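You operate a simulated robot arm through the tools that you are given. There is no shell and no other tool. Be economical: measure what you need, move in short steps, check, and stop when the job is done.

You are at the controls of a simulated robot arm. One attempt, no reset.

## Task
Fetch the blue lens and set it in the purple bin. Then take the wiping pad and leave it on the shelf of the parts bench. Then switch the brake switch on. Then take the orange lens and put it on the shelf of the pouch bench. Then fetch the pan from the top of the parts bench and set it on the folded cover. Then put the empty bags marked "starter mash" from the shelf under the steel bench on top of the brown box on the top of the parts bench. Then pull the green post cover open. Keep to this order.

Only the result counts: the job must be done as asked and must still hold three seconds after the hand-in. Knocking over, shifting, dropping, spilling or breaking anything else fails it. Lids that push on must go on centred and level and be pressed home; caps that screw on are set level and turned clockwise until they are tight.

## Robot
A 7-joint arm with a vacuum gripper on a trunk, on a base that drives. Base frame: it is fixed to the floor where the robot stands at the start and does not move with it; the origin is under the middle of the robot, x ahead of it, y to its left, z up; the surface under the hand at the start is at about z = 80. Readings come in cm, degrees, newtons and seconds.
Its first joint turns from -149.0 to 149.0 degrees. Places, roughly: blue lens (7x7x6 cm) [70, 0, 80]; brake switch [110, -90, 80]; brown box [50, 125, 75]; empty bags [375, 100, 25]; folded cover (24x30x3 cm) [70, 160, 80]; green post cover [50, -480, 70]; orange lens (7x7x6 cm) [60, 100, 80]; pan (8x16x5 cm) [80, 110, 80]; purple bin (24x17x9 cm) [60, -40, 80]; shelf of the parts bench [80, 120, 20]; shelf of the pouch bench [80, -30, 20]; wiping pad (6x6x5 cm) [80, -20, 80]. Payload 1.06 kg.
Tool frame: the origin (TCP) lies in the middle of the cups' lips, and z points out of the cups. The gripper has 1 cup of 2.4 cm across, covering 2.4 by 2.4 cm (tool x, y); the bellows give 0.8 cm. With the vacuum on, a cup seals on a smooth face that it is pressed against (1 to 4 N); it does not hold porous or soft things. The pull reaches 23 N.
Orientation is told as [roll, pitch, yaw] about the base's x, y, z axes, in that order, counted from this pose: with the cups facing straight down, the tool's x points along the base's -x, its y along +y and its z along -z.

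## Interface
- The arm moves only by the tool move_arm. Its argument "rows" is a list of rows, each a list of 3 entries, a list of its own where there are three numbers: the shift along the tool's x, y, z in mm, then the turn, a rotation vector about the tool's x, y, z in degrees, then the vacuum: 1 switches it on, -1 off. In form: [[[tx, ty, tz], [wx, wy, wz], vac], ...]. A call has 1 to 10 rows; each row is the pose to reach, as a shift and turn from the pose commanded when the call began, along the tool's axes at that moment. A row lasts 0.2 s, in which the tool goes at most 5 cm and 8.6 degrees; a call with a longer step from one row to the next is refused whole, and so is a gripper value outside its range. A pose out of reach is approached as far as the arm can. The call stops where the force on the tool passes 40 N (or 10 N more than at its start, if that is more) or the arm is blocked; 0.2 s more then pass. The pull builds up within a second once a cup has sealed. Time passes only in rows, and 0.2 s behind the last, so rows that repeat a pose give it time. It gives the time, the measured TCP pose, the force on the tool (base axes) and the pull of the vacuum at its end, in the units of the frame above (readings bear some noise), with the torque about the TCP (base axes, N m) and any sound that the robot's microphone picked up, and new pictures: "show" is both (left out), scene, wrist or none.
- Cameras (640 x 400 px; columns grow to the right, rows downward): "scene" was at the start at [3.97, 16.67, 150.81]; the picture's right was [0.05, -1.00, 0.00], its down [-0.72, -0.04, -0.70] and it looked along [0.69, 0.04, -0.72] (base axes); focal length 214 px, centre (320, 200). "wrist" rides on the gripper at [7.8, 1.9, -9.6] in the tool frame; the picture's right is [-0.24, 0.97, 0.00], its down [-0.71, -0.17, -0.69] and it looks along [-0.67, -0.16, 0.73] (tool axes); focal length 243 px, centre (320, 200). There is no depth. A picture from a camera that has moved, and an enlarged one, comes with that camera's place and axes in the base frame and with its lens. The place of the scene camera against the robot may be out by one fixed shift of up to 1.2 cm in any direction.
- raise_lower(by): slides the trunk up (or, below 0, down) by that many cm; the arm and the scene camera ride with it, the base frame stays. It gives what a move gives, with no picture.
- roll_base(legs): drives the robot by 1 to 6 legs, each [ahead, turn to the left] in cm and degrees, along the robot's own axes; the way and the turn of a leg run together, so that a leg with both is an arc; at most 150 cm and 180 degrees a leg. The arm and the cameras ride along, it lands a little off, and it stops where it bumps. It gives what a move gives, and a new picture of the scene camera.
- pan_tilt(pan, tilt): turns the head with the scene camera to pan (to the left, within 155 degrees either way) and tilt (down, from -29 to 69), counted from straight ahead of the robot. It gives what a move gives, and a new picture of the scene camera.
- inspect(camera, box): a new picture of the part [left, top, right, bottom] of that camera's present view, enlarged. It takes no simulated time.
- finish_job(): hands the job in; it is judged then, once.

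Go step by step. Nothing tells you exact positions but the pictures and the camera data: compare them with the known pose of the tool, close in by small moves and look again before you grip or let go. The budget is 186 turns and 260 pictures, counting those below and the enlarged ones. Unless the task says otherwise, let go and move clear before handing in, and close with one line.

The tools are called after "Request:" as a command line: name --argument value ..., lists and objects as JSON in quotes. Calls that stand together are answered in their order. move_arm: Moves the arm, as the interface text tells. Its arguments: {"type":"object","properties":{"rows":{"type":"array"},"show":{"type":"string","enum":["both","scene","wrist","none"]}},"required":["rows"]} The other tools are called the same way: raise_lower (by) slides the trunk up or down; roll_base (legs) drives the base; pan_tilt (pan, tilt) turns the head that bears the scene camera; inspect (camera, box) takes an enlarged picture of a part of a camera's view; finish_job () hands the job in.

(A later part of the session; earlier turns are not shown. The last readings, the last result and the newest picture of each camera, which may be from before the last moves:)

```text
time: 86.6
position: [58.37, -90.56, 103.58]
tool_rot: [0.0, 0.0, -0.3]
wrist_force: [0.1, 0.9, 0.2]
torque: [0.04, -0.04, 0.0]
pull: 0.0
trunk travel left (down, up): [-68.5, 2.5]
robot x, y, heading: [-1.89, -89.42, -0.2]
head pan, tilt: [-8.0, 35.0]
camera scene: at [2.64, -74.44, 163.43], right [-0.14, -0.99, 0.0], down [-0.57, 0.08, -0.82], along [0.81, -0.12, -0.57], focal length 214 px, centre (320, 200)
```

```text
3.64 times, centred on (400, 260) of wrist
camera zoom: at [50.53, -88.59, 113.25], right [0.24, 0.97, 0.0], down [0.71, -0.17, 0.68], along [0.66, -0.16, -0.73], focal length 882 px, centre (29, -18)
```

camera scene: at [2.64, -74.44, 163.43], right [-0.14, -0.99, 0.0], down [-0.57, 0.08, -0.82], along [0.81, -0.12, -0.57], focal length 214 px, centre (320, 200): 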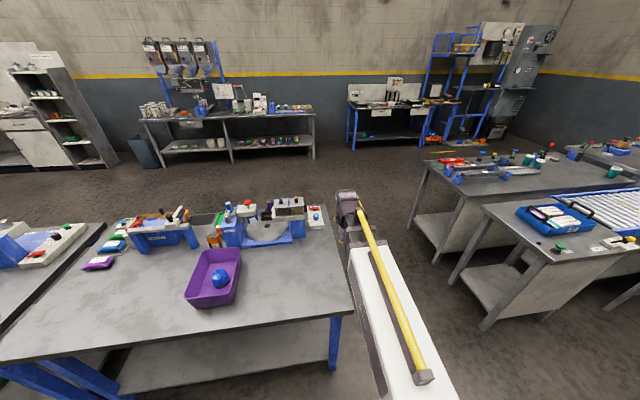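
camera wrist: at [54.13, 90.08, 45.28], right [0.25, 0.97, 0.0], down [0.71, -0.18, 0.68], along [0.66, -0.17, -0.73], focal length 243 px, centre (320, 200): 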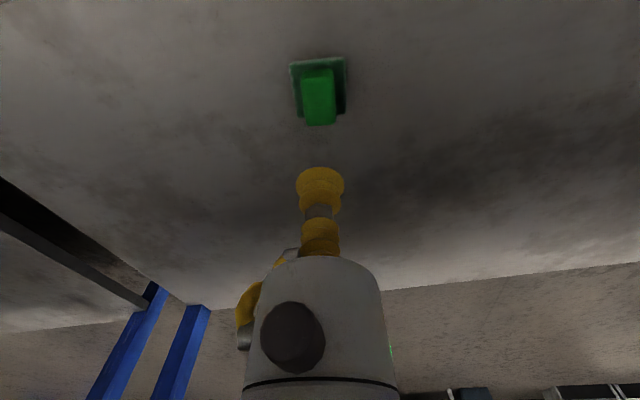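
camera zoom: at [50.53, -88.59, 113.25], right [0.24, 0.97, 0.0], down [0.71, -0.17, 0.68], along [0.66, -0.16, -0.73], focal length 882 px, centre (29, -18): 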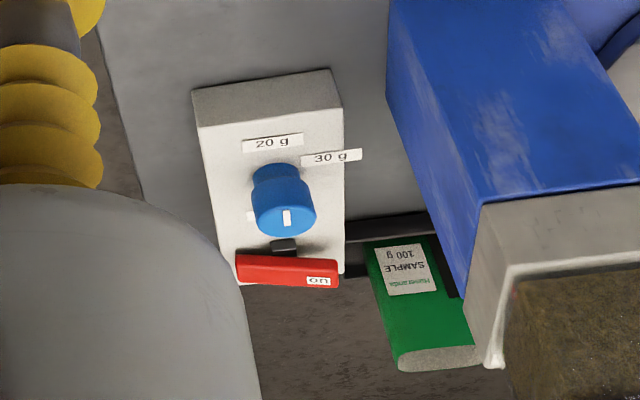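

The red rocker with "on" on its +y end sits at about [106.5,-83.5, 85], close behind the hoppers. I'll approach diagonally from the bench's right end so the arm stays clear of them.

Request:
roll_base --legs '[[0, -90], [55, 0], [0, 120], [38, 0]]'

Request:
inspect --camera "wrist" --box '[0, 0, 640, 400]'

```text
time: 100.6
position: [83.61, -96.06, 103.6]
tool_rot: [0.0, 0.1, 30.2]
wrist_force: [0.2, -0.1, 0.6]
torque: [-0.03, 0.01, -0.02]
pull: 0.1
trunk travel left (down, up): [-68.5, 2.5]
robot x, y, heading: [30.73, -126.14, 30.2]
head pan, tilt: [-8.0, 35.0]
camera scene: at [27.06, -110.71, 163.42], right [0.38, -0.93, 0.0], down [-0.53, -0.22, -0.82], along [0.76, 0.31, -0.57], focal length 214 px, centre (320, 200)
```

scene: 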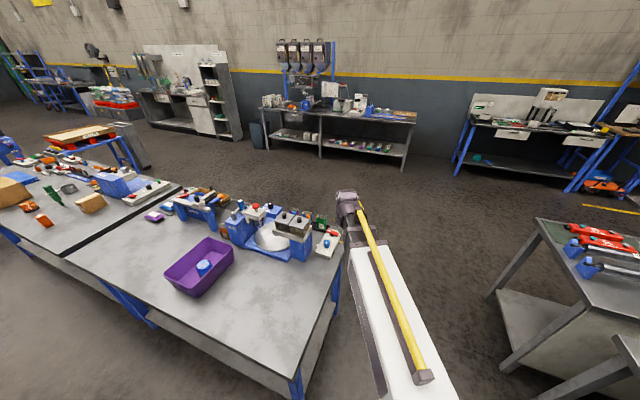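

```text
1.00 times, centred on (320, 200) of wrist (not enlarged: the box is as wide or as high as the picture)
camera zoom: at [75.84, -98.32, 113.24], right [-0.28, 0.96, 0.0], down [0.7, 0.21, 0.68], along [0.66, 0.19, -0.73], focal length 243 px, centre (320, 200)
```

zoom: 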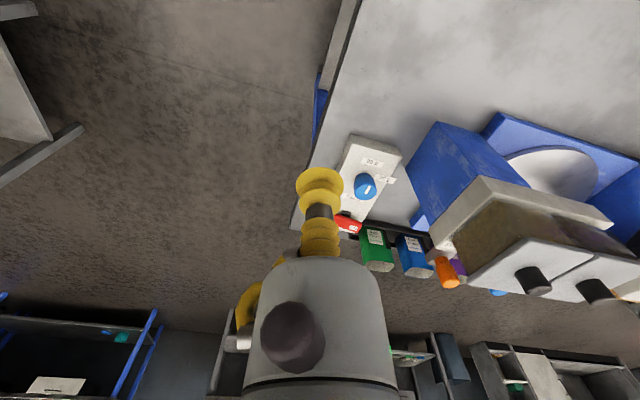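

Request:
move_arm --rows '[[[-45, 0, 0], [0, 0, 0], -1], [[-90, -2, 0], [0, 0, 0], -1], [[-135, -3, 0], [0, 0, 0], -1], [[-180, -5, 10], [0, 0, 0], -1], [[-220, -6, 30], [0, 0, 0], -1], [[-250, -7, 60], [0, 0, 0], -1], [[-250, -7, 80], [0, 0, 0], -1], [[-250, -7, 80], [0, 0, 0], -1]]'

Request:
inspect --camera "wrist" --box '[260, 60, 420, 220]'

```text
time: 102.4
position: [105.58, -84.18, 95.73]
tool_rot: [-0.1, -0.1, 30.1]
wrist_force: [-0.1, 0.3, -0.9]
torque: [0.01, 0.02, 0.02]
pull: 0.1
trunk travel left (down, up): [-68.5, 2.5]
robot x, y, heading: [30.49, -125.89, 29.9]
head pan, tilt: [-8.0, 35.0]
camera scene: at [27.05, -110.72, 163.43], right [0.38, -0.93, 0.0], down [-0.53, -0.22, -0.82], along [0.76, 0.31, -0.57], focal length 214 px, centre (320, 200)
camera wrist: at [97.84, -86.4, 105.17], right [-0.28, 0.96, 0.0], down [0.7, 0.21, 0.69], along [0.66, 0.19, -0.73], focal length 243 px, centre (320, 200)
```

scene: 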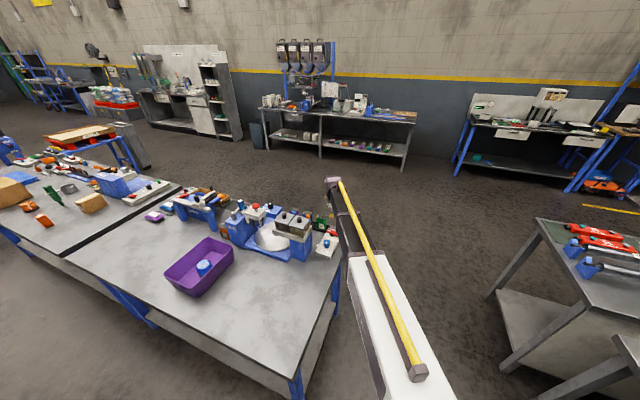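
wrist: 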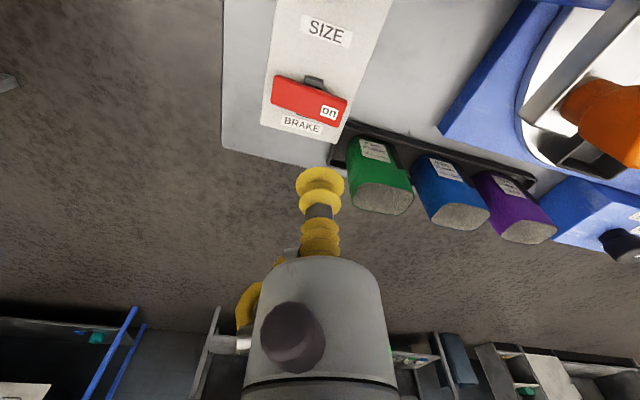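

```text
2.50 times, centred on (340, 140) of wrist
camera zoom: at [97.84, -86.4, 105.17], right [-0.28, 0.96, 0.0], down [0.7, 0.21, 0.69], along [0.66, 0.19, -0.73], focal length 606 px, centre (270, 350)
```

zoom: 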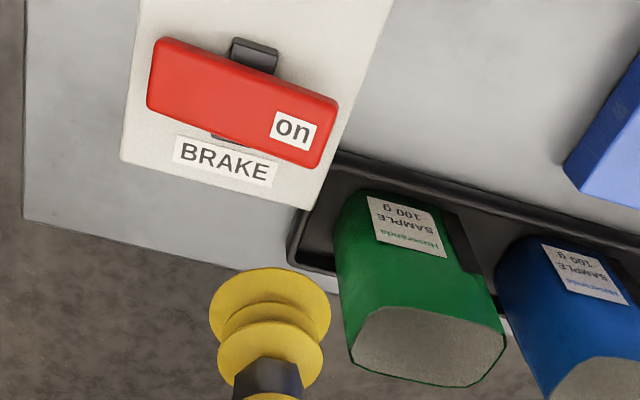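

The label reads BRAKE. I'll position over the "on" end and descend.

Request:
move_arm --rows '[[[-6, 4, 20], [0, 0, 0], -1], [[-6, 4, 50], [0, 0, 0], -1], [[-6, 4, 80], [0, 0, 0], -1], [[-6, 4, 90], [0, 0, 0], -1], [[-6, 4, 90], [0, 0, 0], -1]]' --show "wrist"

Request:
inspect --camera "wrist" --box '[240, 100, 400, 260]'

```text
time: 103.6
position: [106.03, -83.37, 86.59]
tool_rot: [0.1, 0.0, 30.0]
wrist_force: [0.0, 0.7, -0.7]
torque: [-0.01, 0.02, 0.04]
pull: 0.1
trunk travel left (down, up): [-68.5, 2.5]
robot x, y, heading: [30.59, -125.68, 30.2]
head pan, tilt: [-8.0, 35.0]
camera wrist: at [98.15, -85.76, 96.21], right [-0.28, 0.96, 0.0], down [0.7, 0.21, 0.69], along [0.66, 0.19, -0.73], focal length 243 px, centre (320, 200)
```

wrist: 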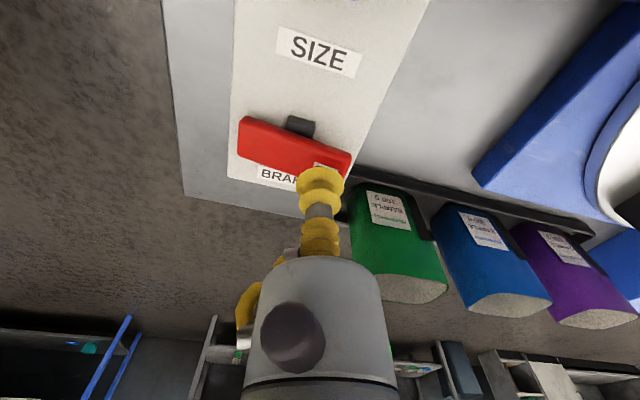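

```text
2.50 times, centred on (320, 180) of wrist
camera zoom: at [98.15, -85.76, 96.21], right [-0.28, 0.96, 0.0], down [0.7, 0.21, 0.69], along [0.66, 0.19, -0.73], focal length 606 px, centre (320, 250)
```

zoom: 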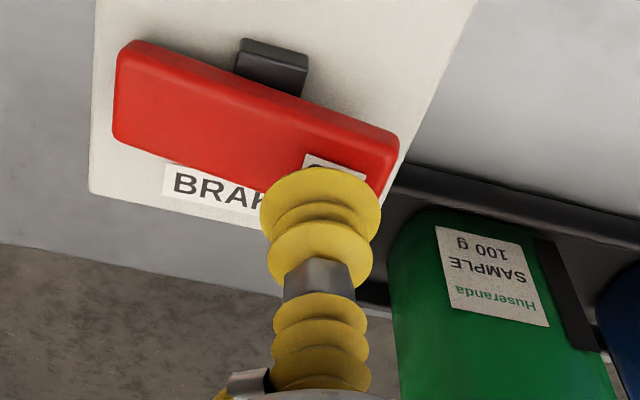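

Request:
move_arm --rows '[[[1, 2, 6], [0, 0, 0], -1], [[1, 2, 12], [0, 0, 0], -1], [[1, 2, 17], [0, 0, 0], -1], [[1, 2, 21], [0, 0, 0], -1], [[1, 2, 21], [0, 0, 0], -1]]' --show "wrist"

```text
time: 104.8
position: [105.84, -83.42, 84.66]
tool_rot: [0.0, 0.1, 30.1]
wrist_force: [0.8, 1.1, 2.5]
torque: [-0.01, -0.01, -0.04]
pull: 0.1
trunk travel left (down, up): [-68.5, 2.5]
robot x, y, heading: [30.84, -125.35, 30.2]
head pan, tilt: [-8.0, 35.0]
camera wrist: at [97.94, -85.56, 94.14], right [-0.28, 0.96, 0.0], down [0.7, 0.21, 0.69], along [0.66, 0.19, -0.73], focal length 243 px, centre (320, 200)
```

wrist: 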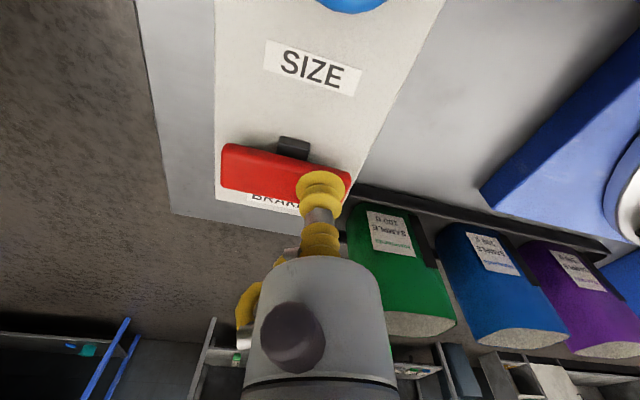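

Request:
move_arm --rows '[[[0, 0, 4], [0, 0, 0], -1], [[0, 0, 8], [0, 0, 0], -1], [[0, 0, 11], [0, 0, 0], -1], [[0, 0, 13], [0, 0, 0], -1], [[0, 0, 13], [0, 0, 0], -1]]' --show "wrist"

```text
time: 105.9
position: [105.78, -82.98, 83.63]
tool_rot: [0.2, -0.4, 30.2]
wrist_force: [-2.2, 5.0, 14.7]
torque: [-0.17, -0.03, 0.08]
pull: 0.2
trunk travel left (down, up): [-68.5, 2.5]
robot x, y, heading: [30.76, -125.6, 30.4]
head pan, tilt: [-8.0, 35.0]
stopped in row 5: the force on the tool passed its limit at 42 N (the readings are from after the stop); the commanded pose is now the measured one
camera wrist: at [97.89, -85.35, 93.18], right [-0.29, 0.96, 0.0], down [0.69, 0.2, 0.69], along [0.66, 0.2, -0.72], focal length 243 px, centre (320, 200)
```

wrist: 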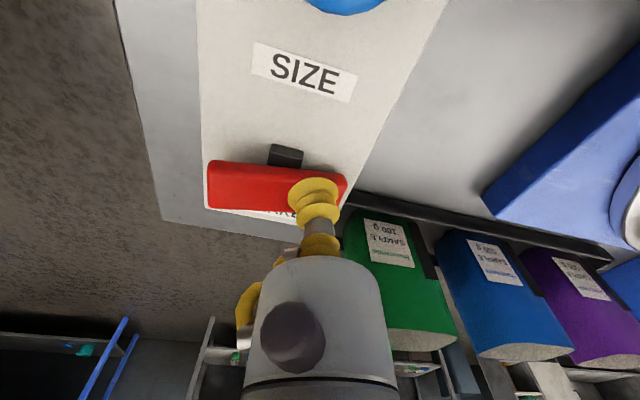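

Request:
move_arm --rows '[[[0, 0, -10], [0, 0, 0], -1], [[0, 0, -40], [0, 0, 0], -1], [[0, 0, -80], [0, 0, 0], -1], [[0, 0, -120], [0, 0, 0], -1]]' --show "none"

Request:
inspect --camera "wrist" --box '[260, 60, 420, 220]'

```text
time: 106.9
position: [105.75, -83.12, 95.53]
tool_rot: [0.0, -0.4, 30.2]
wrist_force: [0.2, -0.8, 0.0]
torque: [-0.04, 0.01, 0.02]
pull: 0.0
trunk travel left (down, up): [-68.5, 2.5]
robot x, y, heading: [31.22, -126.12, 30.4]
head pan, tilt: [-8.0, 35.0]
```

```text
2.50 times, centred on (340, 140) of wrist
camera zoom: at [97.95, -85.44, 104.94], right [-0.29, 0.96, 0.0], down [0.7, 0.21, 0.69], along [0.66, 0.2, -0.73], focal length 606 px, centre (270, 350)
```

zoom: 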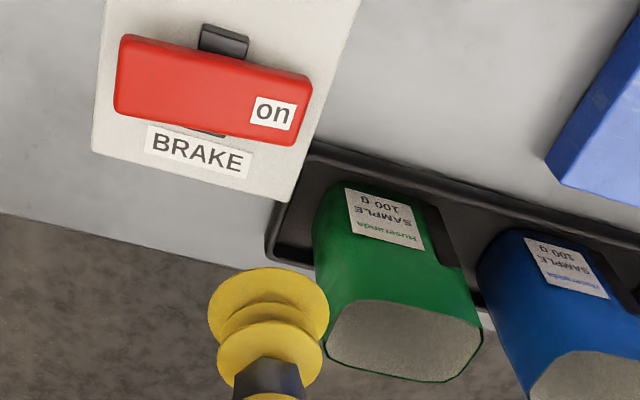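

Brake rocker is now pressed to "on". I'll retract the arm, then drive back to the parts bench for the orange lens.

Request:
move_arm --rows '[[[40, 0, -40], [0, 0, 0], -1], [[85, 0, -60], [0, 0, 0], -1], [[130, 0, -80], [0, 0, 0], -1], [[175, 0, -80], [0, 0, 0], -1], [[220, 0, -80], [0, 0, 0], -1], [[255, 0, -80], [0, 0, 0], -1], [[255, 0, -80], [0, 0, 0], -1]]' --show "none"

Request:
roll_base --legs '[[-38, 0], [0, 64], [150, 0], [90, 0], [0, -94]]'

Request:
pan_tilt --pan 0 --tilt 40

```text
refused: row 1 steps farther than a row can; nothing moved
```

```text
time: 127.4
position: [62.37, 96.26, 95.43]
tool_rot: [0.0, -0.3, 2.3]
wrist_force: [-0.5, 0.5, -0.7]
torque: [-0.04, 0.0, 0.01]
pull: 0.1
trunk travel left (down, up): [-68.5, 2.5]
robot x, y, heading: [-23.66, 93.47, 2.6]
head pan, tilt: [-8.0, 35.0]
camera scene: at [-19.75, 108.79, 163.43], right [-0.1, -1.0, 0.0], down [-0.57, 0.06, -0.82], along [0.82, -0.08, -0.57], focal length 214 px, centre (320, 200)
```

scene: 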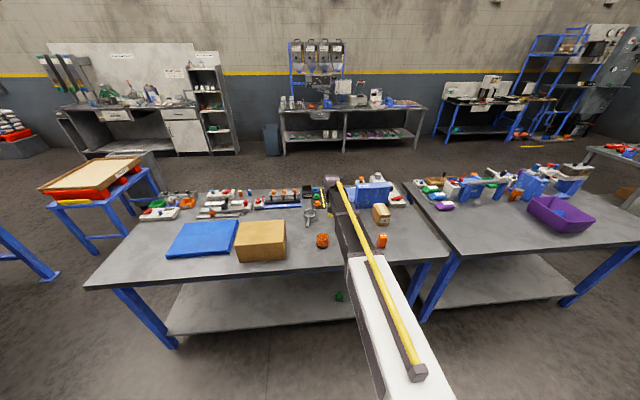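

```text
time: 128.1
position: [62.5, 96.25, 95.32]
tool_rot: [0.1, -0.3, 2.2]
wrist_force: [0.4, 0.0, -0.3]
torque: [0.0, -0.01, 0.04]
pull: 0.0
trunk travel left (down, up): [-68.5, 2.5]
robot x, y, heading: [-23.7, 93.78, 2.5]
head pan, tilt: [0.0, 40.0]
camera scene: at [-20.02, 110.01, 162.67], right [0.04, -1.0, 0.0], down [-0.64, -0.03, -0.77], along [0.77, 0.03, -0.64], focal length 214 px, centre (320, 200)
```

scene: 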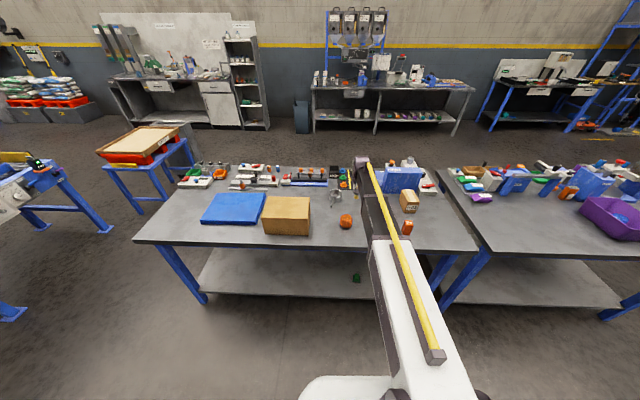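

The retract was refused, so the drive ran with the arm extended, but nothing seems to have been touched. I'll raise the tool right away and check the bench.

Request:
move_arm --rows '[[[0, 0, -40], [0, 0, 0], -1], [[0, 0, -80], [0, 0, 0], -1], [[0, 0, -120], [0, 0, 0], -1]]' --show "wrist"

Request:
inspect --camera "scene" --box '[180, 150, 450, 310]'

```text
time: 128.9
position: [62.42, 96.32, 107.35]
tool_rot: [0.1, -0.3, 2.2]
wrist_force: [-0.4, -0.2, 0.2]
torque: [0.01, -0.01, 0.0]
pull: 0.1
trunk travel left (down, up): [-68.5, 2.5]
robot x, y, heading: [-23.49, 93.71, 2.5]
head pan, tilt: [0.0, 40.0]
camera wrist: at [54.27, 97.86, 117.02], right [0.2, 0.98, 0.0], down [0.71, -0.14, 0.69], along [0.68, -0.13, -0.73], focal length 243 px, centre (320, 200)
```

wrist: 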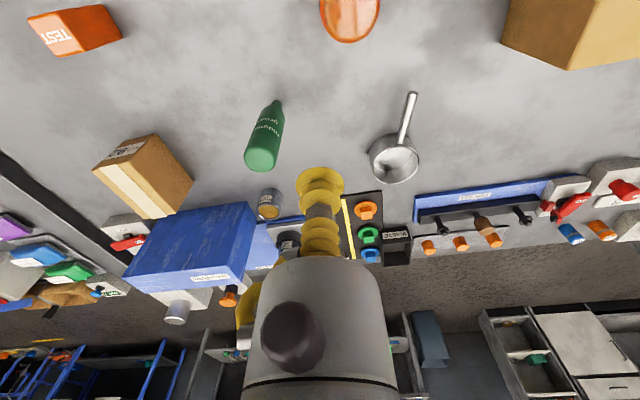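

```text
2.37 times, centred on (315, 230) of scene
camera zoom: at [-20.03, 110.01, 162.66], right [0.04, -1.0, 0.0], down [-0.64, -0.03, -0.77], along [0.77, 0.03, -0.64], focal length 508 px, centre (332, 129)
```

zoom: 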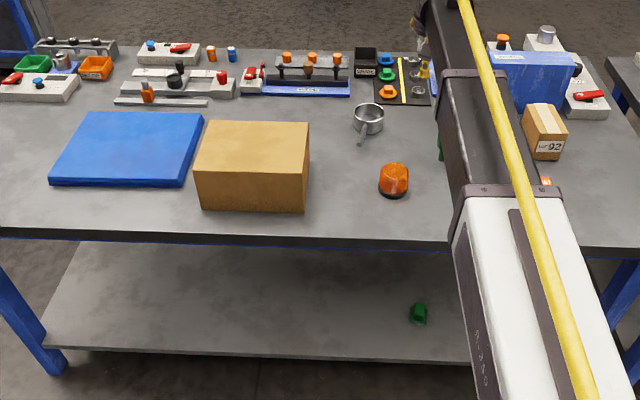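

Everything is intact. The orange lens is near [57.5,99.5], so I'll move above it.

Request:
move_arm --rows '[[[24, 17, 20], [0, 0, 0], -1], [[48, 34, 50], [0, 0, 0], -1], [[48, 34, 90], [0, 0, 0], -1], [[48, 34, 120], [0, 0, 0], -1], [[48, 34, 120], [0, 0, 0], -1]]' --show "wrist"

Request:
inspect --camera "wrist" --box '[240, 30, 400, 190]'

```text
time: 130.1
position: [57.47, 99.39, 95.37]
tool_rot: [0.1, -0.3, 2.4]
wrist_force: [0.2, 0.8, -0.3]
torque: [0.02, 0.01, 0.05]
pull: 0.0
trunk travel left (down, up): [-68.5, 2.5]
robot x, y, heading: [-23.9, 93.66, 2.3]
head pan, tilt: [0.0, 40.0]
camera wrist: at [49.4, 101.04, 104.8], right [0.2, 0.98, 0.0], down [0.71, -0.14, 0.69], along [0.68, -0.13, -0.72], focal length 243 px, centre (320, 200)
```

wrist: 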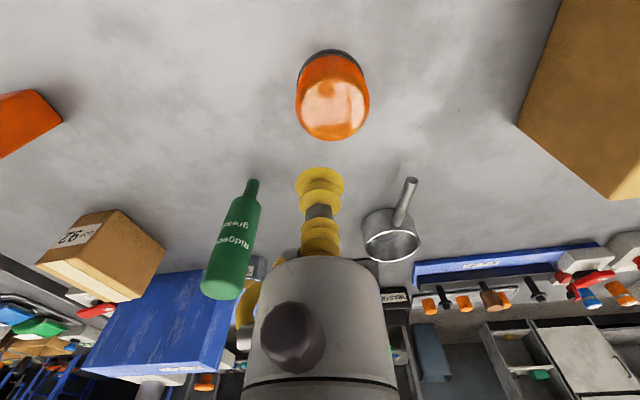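

```text
2.50 times, centred on (320, 110) of wrist
camera zoom: at [49.4, 101.04, 104.8], right [0.2, 0.98, 0.0], down [0.71, -0.14, 0.69], along [0.68, -0.13, -0.72], focal length 606 px, centre (320, 425)
```

zoom: 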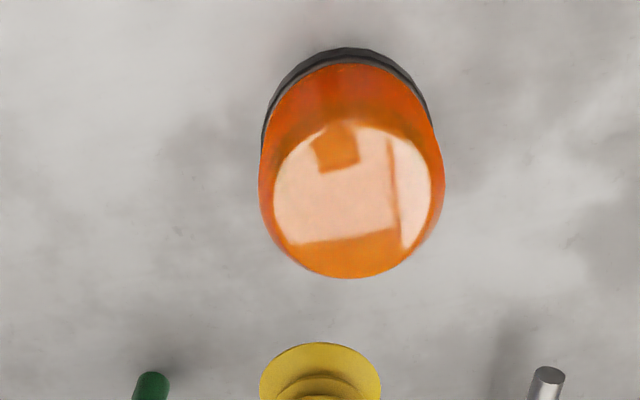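

Request:
move_arm --rows '[[[1, 12, 30], [0, 0, 0], -1], [[1, 12, 65], [0, 0, 0], 1], [[1, 12, 88], [0, 0, 0], 1], [[1, 12, 93], [0, 0, 0], 1], [[1, 12, 96], [0, 0, 0], 1], [[1, 12, 98], [0, 0, 0], 1], [[1, 12, 98], [0, 0, 0], 1], [[1, 12, 98], [0, 0, 0], 1]]' --show "wrist"

```text
time: 131.9
position: [57.38, 100.62, 85.62]
tool_rot: [0.0, -0.4, 2.3]
wrist_force: [4.6, 1.1, 14.4]
torque: [-0.03, 0.03, 0.01]
pull: 22.1
trunk travel left (down, up): [-68.5, 2.5]
robot x, y, heading: [-23.53, 93.27, 2.3]
head pan, tilt: [0.0, 40.0]
camera wrist: at [49.29, 102.26, 95.2], right [0.2, 0.98, 0.0], down [0.71, -0.14, 0.69], along [0.68, -0.13, -0.72], focal length 243 px, centre (320, 200)
```

wrist: 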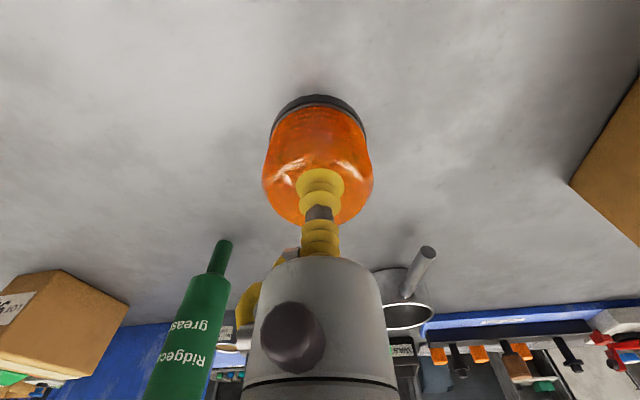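

Request:
move_arm --rows '[[[0, 0, -40], [0, 0, 0], 1], [[0, 0, -85], [0, 0, 0], 1], [[0, 0, -130], [0, 0, 0], 1], [[0, 0, -175], [0, 0, 0], 1], [[0, 0, -215], [0, 0, 0], 1], [[45, 0, -225], [0, 0, 0], 1], [[90, 0, -225], [0, 0, 0], 1], [[135, 0, -225], [0, 0, 0], 1], [[180, 0, -225], [0, 0, 0], 1], [[210, 0, -225], [0, 0, 0], 1]]' --show "wrist"

```text
time: 134.1
position: [36.19, 99.84, 107.95]
tool_rot: [0.1, -0.3, 2.3]
wrist_force: [-0.4, -0.6, -1.2]
torque: [0.0, -0.01, 0.0]
pull: 22.7
trunk travel left (down, up): [-68.5, 2.5]
robot x, y, heading: [-23.92, 93.79, 2.5]
head pan, tilt: [0.0, 40.0]
camera wrist: at [28.04, 101.42, 117.46], right [0.2, 0.98, 0.0], down [0.71, -0.14, 0.69], along [0.68, -0.13, -0.72], focal length 243 px, centre (320, 200)
```

wrist: 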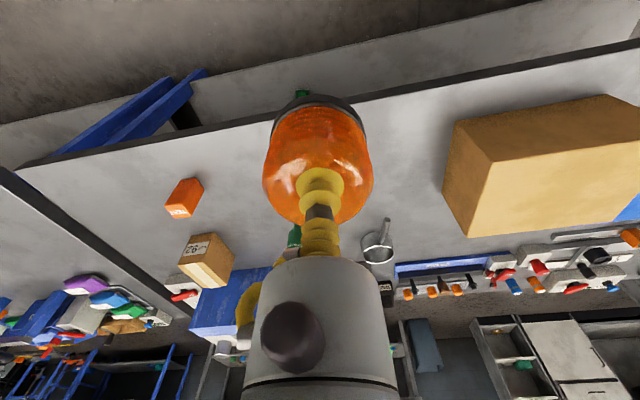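

Request:
roll_base --legs '[[-12, 0], [0, -92.3], [118, 0], [0, 90]]'

Request:
raise_lower --by -40

Request:
raise_lower --by -28

Request:
pan_tilt --pan 0 --tilt 35

```text
time: 148.7
position: [23.64, -20.33, 107.87]
tool_rot: [0.2, -0.3, 0.5]
wrist_force: [1.1, 0.2, -0.8]
torque: [-0.01, -0.01, -0.02]
pull: 22.7
trunk travel left (down, up): [-68.5, 2.5]
robot x, y, heading: [-36.55, -24.5, 0.4]
head pan, tilt: [0.0, 40.0]
camera scene: at [-32.28, -8.37, 162.67], right [0.01, -1.0, 0.0], down [-0.64, -0.01, -0.77], along [0.77, 0.01, -0.64], focal length 214 px, centre (320, 200)
```

scene: 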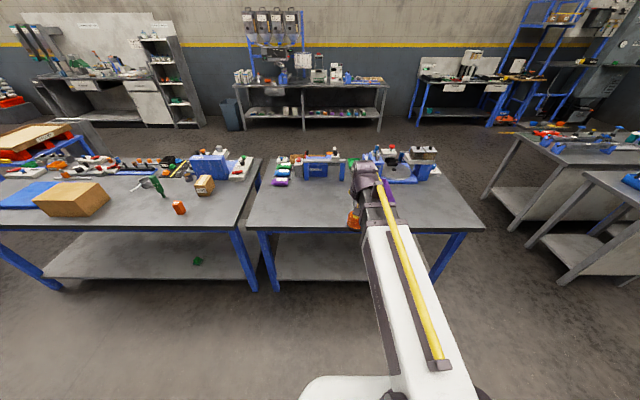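

```text
time: 152.5
position: [23.71, -20.33, 67.91]
tool_rot: [0.1, -0.3, 0.5]
wrist_force: [0.0, 0.6, -0.7]
torque: [0.0, -0.01, 0.02]
pull: 22.8
trunk travel left (down, up): [-28.5, 42.5]
robot x, y, heading: [-36.3, -24.57, 0.6]
head pan, tilt: [0.0, 40.0]
```

```text
time: 155.4
position: [23.52, -20.27, 39.77]
tool_rot: [0.3, -0.2, 0.5]
wrist_force: [-0.4, 0.1, -1.1]
torque: [0.0, 0.0, 0.01]
pull: 22.7
trunk travel left (down, up): [-0.5, 70.5]
robot x, y, heading: [-36.72, -24.83, 0.5]
head pan, tilt: [0.0, 40.0]
```

```text
time: 156.0
position: [23.61, -20.36, 39.98]
tool_rot: [0.2, -0.4, 0.4]
wrist_force: [-1.3, -0.2, -0.3]
torque: [-0.02, 0.0, -0.01]
pull: 22.7
trunk travel left (down, up): [-0.5, 70.5]
robot x, y, heading: [-36.34, -24.87, 0.5]
head pan, tilt: [0.0, 35.0]
camera scene: at [-31.98, -8.38, 95.42], right [0.01, -1.0, 0.0], down [-0.57, -0.01, -0.82], along [0.82, 0.01, -0.57], focal length 214 px, centre (320, 200)
```

scene: 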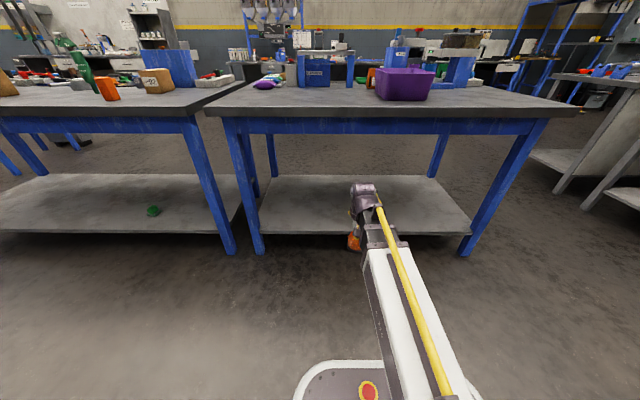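

Request:
roll_base --legs '[[39, 0]]'

Request:
move_arm --rows '[[[0, 0, 40], [0, 0, 0], 1], [[0, 0, 80], [0, 0, 0], 1], [[0, 0, 110], [0, 0, 0], 1], [[0, 0, 125], [0, 0, 0], 1], [[0, 0, 125], [0, 0, 0], 1]]'

```text
time: 158.5
position: [62.72, -19.89, 39.89]
tool_rot: [0.1, -0.3, 0.6]
wrist_force: [0.0, 0.7, -0.5]
torque: [0.04, 0.02, 0.02]
pull: 22.9
trunk travel left (down, up): [-0.5, 70.5]
robot x, y, heading: [2.3, -24.0, 0.7]
head pan, tilt: [0.0, 35.0]
camera scene: at [7.1, -7.99, 95.42], right [0.01, -1.0, 0.0], down [-0.57, -0.01, -0.82], along [0.82, 0.01, -0.57], focal length 214 px, centre (320, 200)
```

scene: 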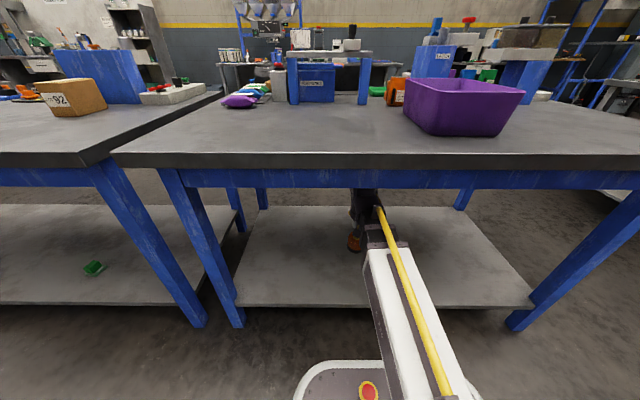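

```text
time: 159.7
position: [62.81, -19.84, 27.37]
tool_rot: [0.1, -0.3, 0.7]
wrist_force: [-0.6, -0.7, -1.3]
torque: [-0.02, 0.02, 0.0]
pull: 22.9
trunk travel left (down, up): [-0.5, 70.5]
robot x, y, heading: [2.9, -24.45, 0.5]
head pan, tilt: [0.0, 35.0]
camera scene: at [7.1, -7.99, 95.42], right [0.01, -1.0, 0.0], down [-0.57, -0.01, -0.82], along [0.82, 0.01, -0.57], focal length 214 px, centre (320, 200)
camera wrist: at [54.73, -18.04, 36.95], right [0.23, 0.97, 0.0], down [0.71, -0.17, 0.69], along [0.67, -0.15, -0.73], focal length 243 px, centre (320, 200)
```

scene: 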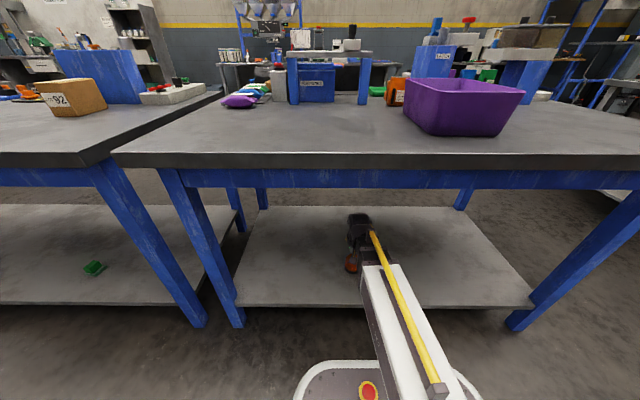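
wrist: 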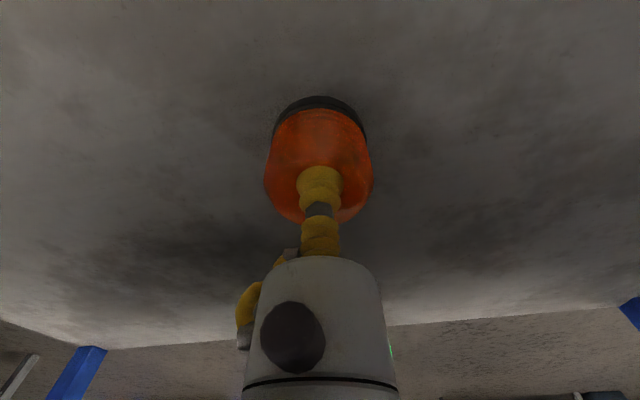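

Request:
move_arm --rows '[[[0, 0, 12], [0, 0, 0], 1], [[0, 0, 22], [0, 0, 0], 1], [[0, 0, 27], [0, 0, 0], 1], [[0, 0, 30], [0, 0, 0], 1], [[0, 0, 30], [0, 0, 0], 1]]' --show "none"

```text
time: 160.9
position: [62.79, -19.96, 24.35]
tool_rot: [0.1, -0.3, 0.6]
wrist_force: [0.3, -0.6, -1.2]
torque: [-0.05, 0.03, 0.04]
pull: 23.0
trunk travel left (down, up): [-0.5, 70.5]
robot x, y, heading: [2.38, -24.82, 0.5]
head pan, tilt: [0.0, 35.0]
```

Request:
move_arm --rows '[[[0, 0, 1], [0, 0, 0], 1], [[0, 0, 2], [0, 0, 0], 1], [[0, 0, 3], [0, 0, 0], 1], [[0, 0, 4], [0, 0, 0], 1], [[0, 0, 4], [0, 0, 0], 1]]' --show "none"

```text
time: 162.1
position: [62.69, -19.88, 24.17]
tool_rot: [0.0, -0.4, 0.6]
wrist_force: [0.9, 0.8, 11.4]
torque: [0.0, 0.03, 0.0]
pull: 22.9
trunk travel left (down, up): [-0.5, 70.5]
robot x, y, heading: [2.49, -24.22, 0.7]
head pan, tilt: [0.0, 35.0]
```

Request:
move_arm --rows '[[[0, 0, -2], [0, 0, 0], 1], [[0, 0, -2], [0, 0, 0], -1], [[0, 0, -2], [0, 0, 0], -1], [[0, 0, -2], [0, 0, 0], -1], [[0, 0, -10], [0, 0, 0], -1], [[0, 0, -30], [0, 0, 0], -1], [[0, 0, -70], [0, 0, 0], -1], [[0, 0, -110], [0, 0, 0], -1], [[0, 0, -140], [0, 0, 0], -1]]' --show "wrist"

Request:
roll_base --legs '[[-38, 0]]'

Request:
raise_lower --by 40

Request:
raise_lower --by 30

```text
time: 164.1
position: [62.6, -19.93, 38.02]
tool_rot: [0.1, -0.3, 0.6]
wrist_force: [0.4, 0.8, 0.0]
torque: [0.02, 0.0, -0.02]
pull: 0.1
trunk travel left (down, up): [-0.5, 70.5]
robot x, y, heading: [2.32, -24.0, 0.4]
head pan, tilt: [0.0, 35.0]
camera wrist: at [54.56, -18.09, 47.55], right [0.23, 0.97, 0.0], down [0.71, -0.17, 0.69], along [0.67, -0.15, -0.73], focal length 243 px, centre (320, 200)
```

wrist: 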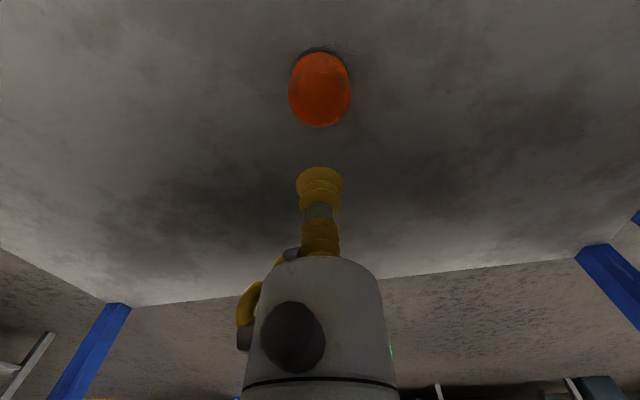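

```text
time: 166.5
position: [24.52, -20.36, 37.99]
tool_rot: [0.1, -0.3, 0.5]
wrist_force: [-0.1, 0.0, -0.8]
torque: [0.02, 0.03, -0.01]
pull: 0.0
trunk travel left (down, up): [-0.5, 70.5]
robot x, y, heading: [-35.41, -24.66, 0.7]
head pan, tilt: [0.0, 35.0]
camera scene: at [-30.95, -8.37, 95.42], right [0.01, -1.0, 0.0], down [-0.57, -0.01, -0.82], along [0.82, 0.01, -0.57], focal length 214 px, centre (320, 200)
```

scene: 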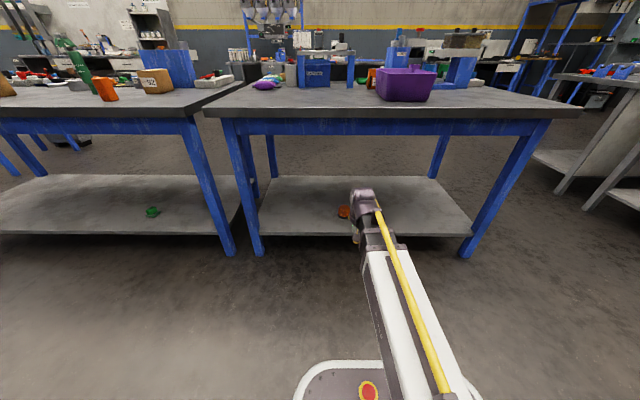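

```text
time: 170.3
position: [24.67, -20.4, 78.04]
tool_rot: [0.2, -0.2, 0.4]
wrist_force: [0.1, 1.3, 1.1]
torque: [-0.01, 0.0, 0.01]
pull: 0.0
trunk travel left (down, up): [-40.5, 30.5]
robot x, y, heading: [-35.02, -24.77, 0.5]
head pan, tilt: [0.0, 35.0]
```

```text
time: 173.3
position: [24.53, -20.39, 108.05]
tool_rot: [0.1, -0.4, 0.5]
wrist_force: [-0.4, 0.7, -0.6]
torque: [0.02, 0.01, 0.0]
pull: 0.1
trunk travel left (down, up): [-70.5, 0.5]
robot x, y, heading: [-35.47, -24.56, 0.6]
head pan, tilt: [0.0, 35.0]
```

Orange lens is on the shelf. Next is the pan: I'll drive to a spot from which both the pan and the folded cover are in reach.

Request:
roll_base --legs '[[0, 89.5], [150, 0], [0, -90], [30, 0]]'

Request:
inspect --camera "wrist" --box '[0, 0, 640, 400]'

```text
time: 190.1
position: [53.52, 130.23, 107.95]
tool_rot: [0.2, -0.3, 0.5]
wrist_force: [-0.2, -0.2, -0.2]
torque: [0.03, 0.03, 0.03]
pull: 0.2
trunk travel left (down, up): [-70.5, 0.5]
robot x, y, heading: [-6.19, 126.11, 0.2]
head pan, tilt: [0.0, 35.0]
camera scene: at [-1.84, 142.35, 165.42], right [0.01, -1.0, 0.0], down [-0.57, 0.0, -0.82], along [0.82, 0.01, -0.57], focal length 214 px, centre (320, 200)
```

scene: 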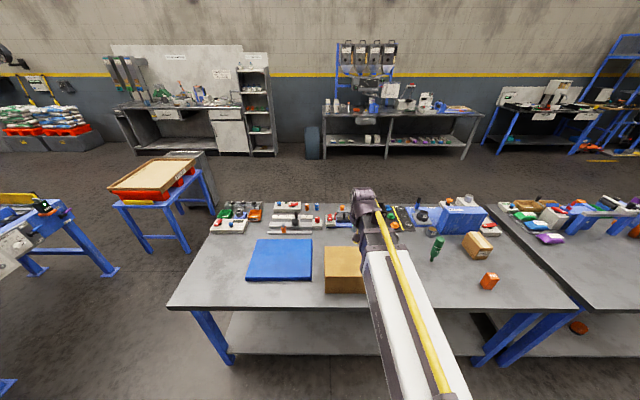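

```text
1.00 times, centred on (320, 200) of wrist (not enlarged: the box is as wide or as high as the picture)
camera zoom: at [45.59, 132.09, 117.51], right [0.23, 0.97, 0.0], down [0.71, -0.17, 0.69], along [0.67, -0.16, -0.73], focal length 243 px, centre (320, 200)
```

zoom: 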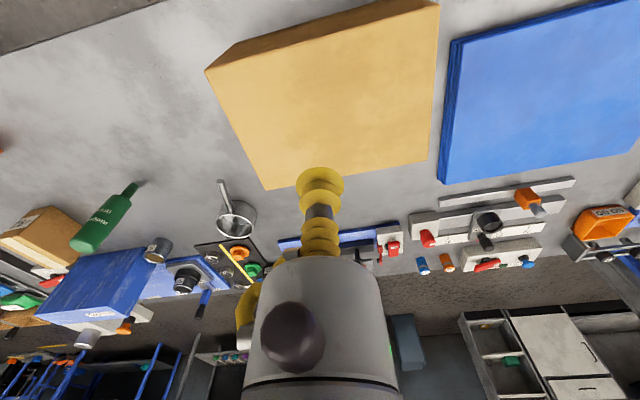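

Request:
move_arm --rows '[[[-30, -30, 0], [0, 0, 0], -1], [[-62, -62, 0], [0, 0, 0], -1], [[-94, -94, 0], [0, 0, 0], -1], [[-126, -126, 0], [0, 0, 0], -1], [[-158, -158, 0], [0, 0, 0], -1], [[-190, -190, 0], [0, 0, 0], -1], [[-222, -222, 0], [0, 0, 0], -1], [[-252, -248, 0], [0, 0, 0], -1], [[-252, -248, 40], [0, 0, 0], -1], [[-252, -248, 70], [0, 0, 0], -1]]' --show "wrist"

Request:
inspect --camera "wrist" --box '[220, 40, 420, 200]'

```text
time: 192.2
position: [78.96, 105.46, 101.03]
tool_rot: [0.2, -0.3, 0.4]
wrist_force: [0.0, 0.2, 0.3]
torque: [0.03, 0.01, 0.0]
pull: 0.0
trunk travel left (down, up): [-70.5, 0.5]
robot x, y, heading: [-6.7, 125.89, 0.2]
head pan, tilt: [0.0, 35.0]
camera wrist: at [71.01, 107.43, 110.54], right [0.23, 0.97, 0.0], down [0.71, -0.17, 0.69], along [0.67, -0.16, -0.72], focal length 243 px, centre (320, 200)
```

wrist: 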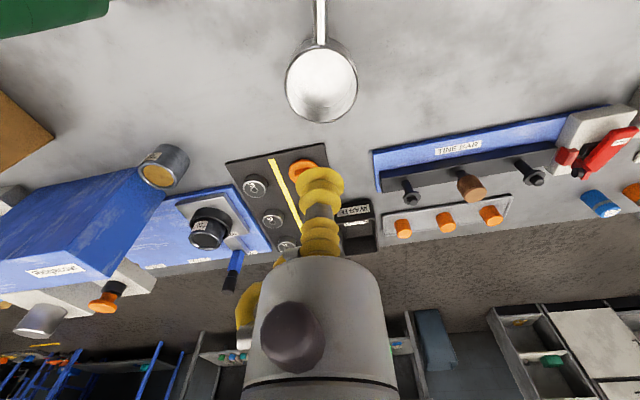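

```text
2.50 times, centred on (320, 120) of wrist
camera zoom: at [71.01, 107.43, 110.54], right [0.23, 0.97, 0.0], down [0.71, -0.17, 0.69], along [0.67, -0.16, -0.72], focal length 606 px, centre (320, 400)
```

zoom: 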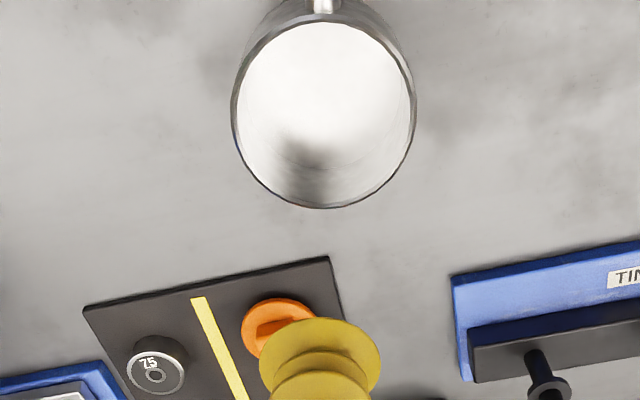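

The pan is empty, with its centre near [79.15,105.6] and its handle toward the robot. I'll go down inside it, slightly toward the handle.

Request:
move_arm --rows '[[[7, 1, 45], [0, 0, 0], -1], [[7, 1, 90], [0, 0, 0], -1], [[7, 1, 130], [0, 0, 0], -1], [[7, 1, 140], [0, 0, 0], -1], [[7, 1, 140], [0, 0, 0], -1]]' --show "wrist"

Request:
inspect --camera "wrist" --box '[230, 60, 410, 210]'

```text
time: 193.4
position: [78.25, 105.76, 86.95]
tool_rot: [0.2, -0.3, 0.5]
wrist_force: [0.1, -0.4, -0.6]
torque: [0.02, 0.0, 0.0]
pull: 0.1
trunk travel left (down, up): [-70.5, 0.5]
robot x, y, heading: [-6.45, 125.65, 0.3]
head pan, tilt: [0.0, 35.0]
camera wrist: at [70.33, 107.61, 96.52], right [0.23, 0.97, 0.0], down [0.71, -0.17, 0.69], along [0.67, -0.16, -0.73], focal length 243 px, centre (320, 200)
```

wrist: 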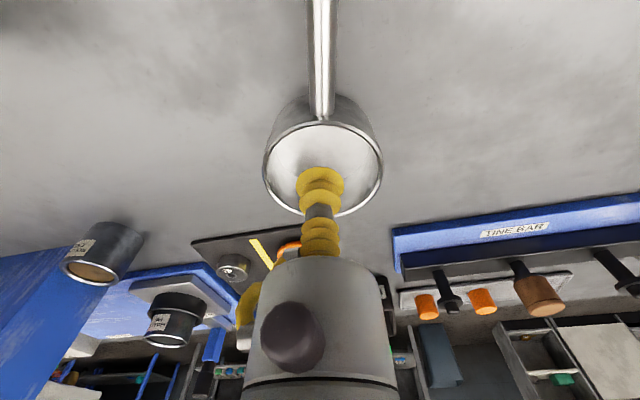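

```text
2.67 times, centred on (320, 135) of wrist
camera zoom: at [70.33, 107.61, 96.52], right [0.23, 0.97, 0.0], down [0.71, -0.17, 0.69], along [0.67, -0.16, -0.73], focal length 647 px, centre (320, 373)
```

zoom: 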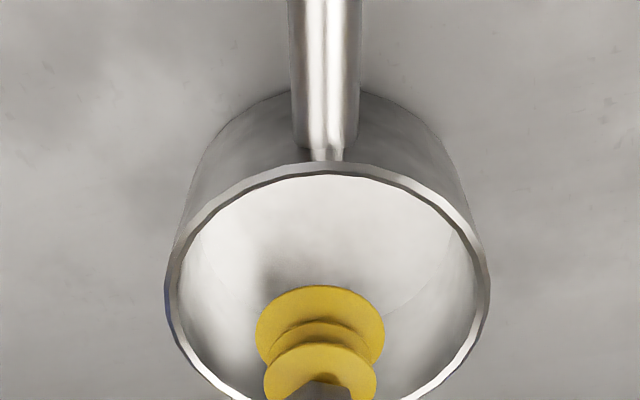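

Request:
move_arm --rows '[[[0, 0, 30], [0, 0, 0], -1], [[0, 0, 50], [0, 0, 0], 1], [[0, 0, 57], [0, 0, 0], 1], [[0, 0, 61], [0, 0, 0], 1], [[0, 0, 64], [0, 0, 0], 1], [[0, 0, 64], [0, 0, 0], 1], [[0, 0, 64], [0, 0, 0], 1]]' --show "wrist"

```text
time: 195.1
position: [78.51, 105.72, 80.76]
tool_rot: [0.2, -0.3, 0.4]
wrist_force: [-0.7, 0.7, -0.6]
torque: [0.0, 0.02, 0.0]
pull: 22.8
trunk travel left (down, up): [-70.5, 0.5]
robot x, y, heading: [-6.22, 126.0, 0.3]
head pan, tilt: [0.0, 35.0]
camera wrist: at [70.36, 107.58, 90.2], right [0.23, 0.97, 0.0], down [0.71, -0.17, 0.69], along [0.67, -0.16, -0.73], focal length 243 px, centre (320, 200)
```

wrist: 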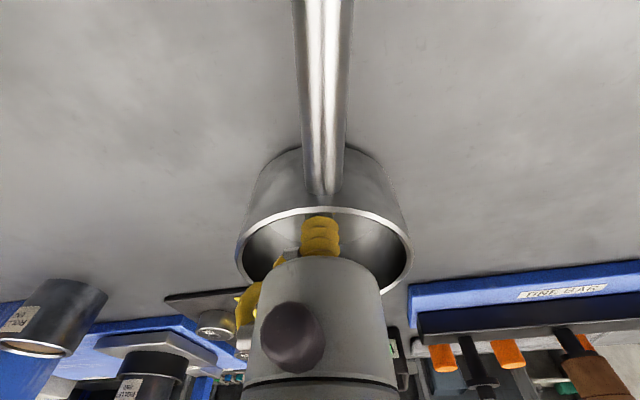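

Sealed in the pan. I'll lift it high and carry it across to the folded cover, centred near [66,161].

Request:
move_arm --rows '[[[0, 0, -15], [0, 0, 0], 1], [[0, 0, -40], [0, 0, 0], 1], [[0, 0, -70], [0, 0, 0], 1], [[0, 0, -105], [0, 0, 0], 1], [[0, 0, -140], [0, 0, 0], 1], [[0, 0, -175], [0, 0, 0], 1], [[0, 0, -210], [0, 0, 0], 1], [[0, 0, -245], [0, 0, 0], 1], [[0, 0, -265], [0, 0, 0], 1], [[0, 0, -265], [0, 0, 0], 1]]' --show "wrist"

```text
time: 197.2
position: [78.3, 105.59, 107.29]
tool_rot: [0.1, -0.3, 0.4]
wrist_force: [-0.8, 1.0, -0.9]
torque: [0.03, -0.01, 0.02]
pull: 23.1
trunk travel left (down, up): [-70.5, 0.5]
robot x, y, heading: [-6.04, 125.98, 0.5]
head pan, tilt: [0.0, 35.0]
camera wrist: at [70.27, 107.53, 116.76], right [0.23, 0.97, 0.0], down [0.71, -0.17, 0.69], along [0.67, -0.16, -0.73], focal length 243 px, centre (320, 200)
```

wrist: 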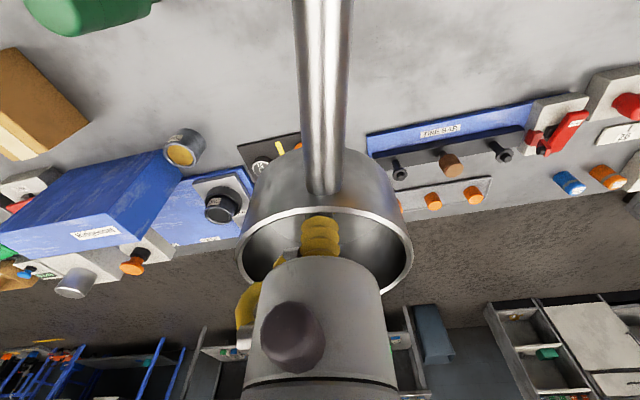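

Request:
move_arm --rows '[[[7, 40, 0], [0, 0, 0], 1], [[14, 85, 0], [0, 0, 0], 1], [[21, 130, 0], [0, 0, 0], 1], [[28, 175, 0], [0, 0, 0], 1], [[35, 220, 0], [0, 0, 0], 1], [[42, 265, 0], [0, 0, 0], 1], [[49, 310, 0], [0, 0, 0], 1], [[56, 355, 0], [0, 0, 0], 1], [[63, 400, 0], [0, 0, 0], 1], [[70, 440, 0], [0, 0, 0], 1]]' --show "none"

Request:
move_arm --rows '[[[5, 45, 0], [0, 0, 0], 1], [[10, 85, 0], [0, 0, 0], 1], [[13, 106, 0], [0, 0, 0], 1], [[13, 106, 0], [0, 0, 0], 1]]'

```text
time: 199.4
position: [70.98, 149.85, 107.13]
tool_rot: [0.1, -0.2, 0.2]
wrist_force: [0.1, 0.3, -1.3]
torque: [0.01, 0.03, -0.01]
pull: 23.3
trunk travel left (down, up): [-70.5, 0.5]
robot x, y, heading: [-6.54, 125.96, 0.4]
head pan, tilt: [0.0, 35.0]
```

```text
time: 200.4
position: [69.6, 160.19, 107.1]
tool_rot: [0.0, -0.3, 0.3]
wrist_force: [0.5, -0.3, -0.1]
torque: [-0.01, -0.01, 0.04]
pull: 22.9
trunk travel left (down, up): [-70.5, 0.5]
robot x, y, heading: [-6.48, 126.21, 0.3]
head pan, tilt: [0.0, 35.0]
camera scene: at [-1.86, 142.36, 165.42], right [0.01, -1.0, 0.0], down [-0.57, 0.0, -0.82], along [0.82, 0.01, -0.57], focal length 214 px, centre (320, 200)
camera wrist: at [61.63, 162.13, 116.67], right [0.23, 0.97, 0.0], down [0.71, -0.17, 0.69], along [0.67, -0.16, -0.73], focal length 243 px, centre (320, 200)
```

scene: 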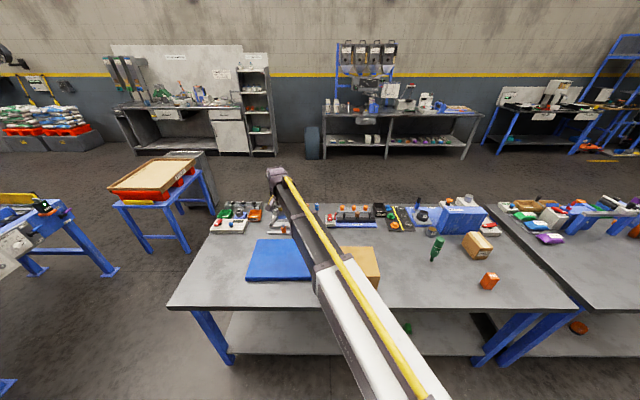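
wrist: 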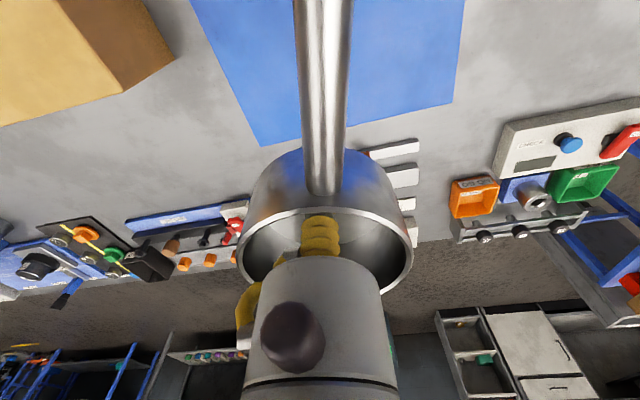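

Request:
move_arm --rows '[[[5, 15, 40], [0, 0, 0], 1], [[5, 18, 85], [0, 0, 0], 1], [[5, 18, 130], [0, 0, 0], 1], [[5, 18, 170], [0, 0, 0], 1], [[5, 18, 200], [0, 0, 0], 1], [[5, 18, 218], [0, 0, 0], 1], [[5, 18, 222], [0, 0, 0], 1], [[5, 18, 222], [0, 0, 0], 1]]' --show "wrist"

```text
time: 202.2
position: [69.3, 162.04, 84.96]
tool_rot: [0.2, -0.3, 0.5]
wrist_force: [-0.2, 0.2, -1.4]
torque: [0.0, 0.01, -0.01]
pull: 23.1
trunk travel left (down, up): [-70.5, 0.5]
robot x, y, heading: [-6.57, 126.18, 0.6]
head pan, tilt: [0.0, 35.0]
camera wrist: at [61.21, 163.97, 94.54], right [0.23, 0.97, 0.0], down [0.71, -0.17, 0.69], along [0.67, -0.16, -0.73], focal length 243 px, centre (320, 200)
```

wrist: 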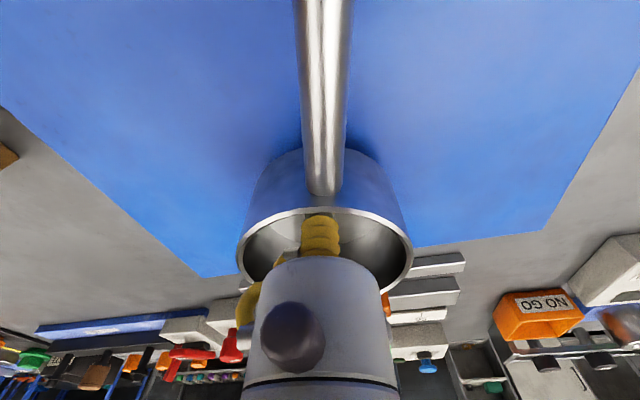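

Request:
move_arm --rows '[[[0, 0, 5], [0, 0, 0], 1], [[0, 0, 9], [0, 0, 0], 1], [[0, 0, 12], [0, 0, 0], 1], [[0, 0, 14], [0, 0, 0], 1], [[0, 0, 14], [0, 0, 0], 1]]' --show "none"

```text
time: 203.4
position: [69.2, 162.19, 83.77]
tool_rot: [0.1, -0.3, 0.4]
wrist_force: [-0.1, -0.4, 0.1]
torque: [0.04, 0.01, 0.04]
pull: 23.2
trunk travel left (down, up): [-70.5, 0.5]
robot x, y, heading: [-6.66, 126.14, 0.5]
head pan, tilt: [0.0, 35.0]
```

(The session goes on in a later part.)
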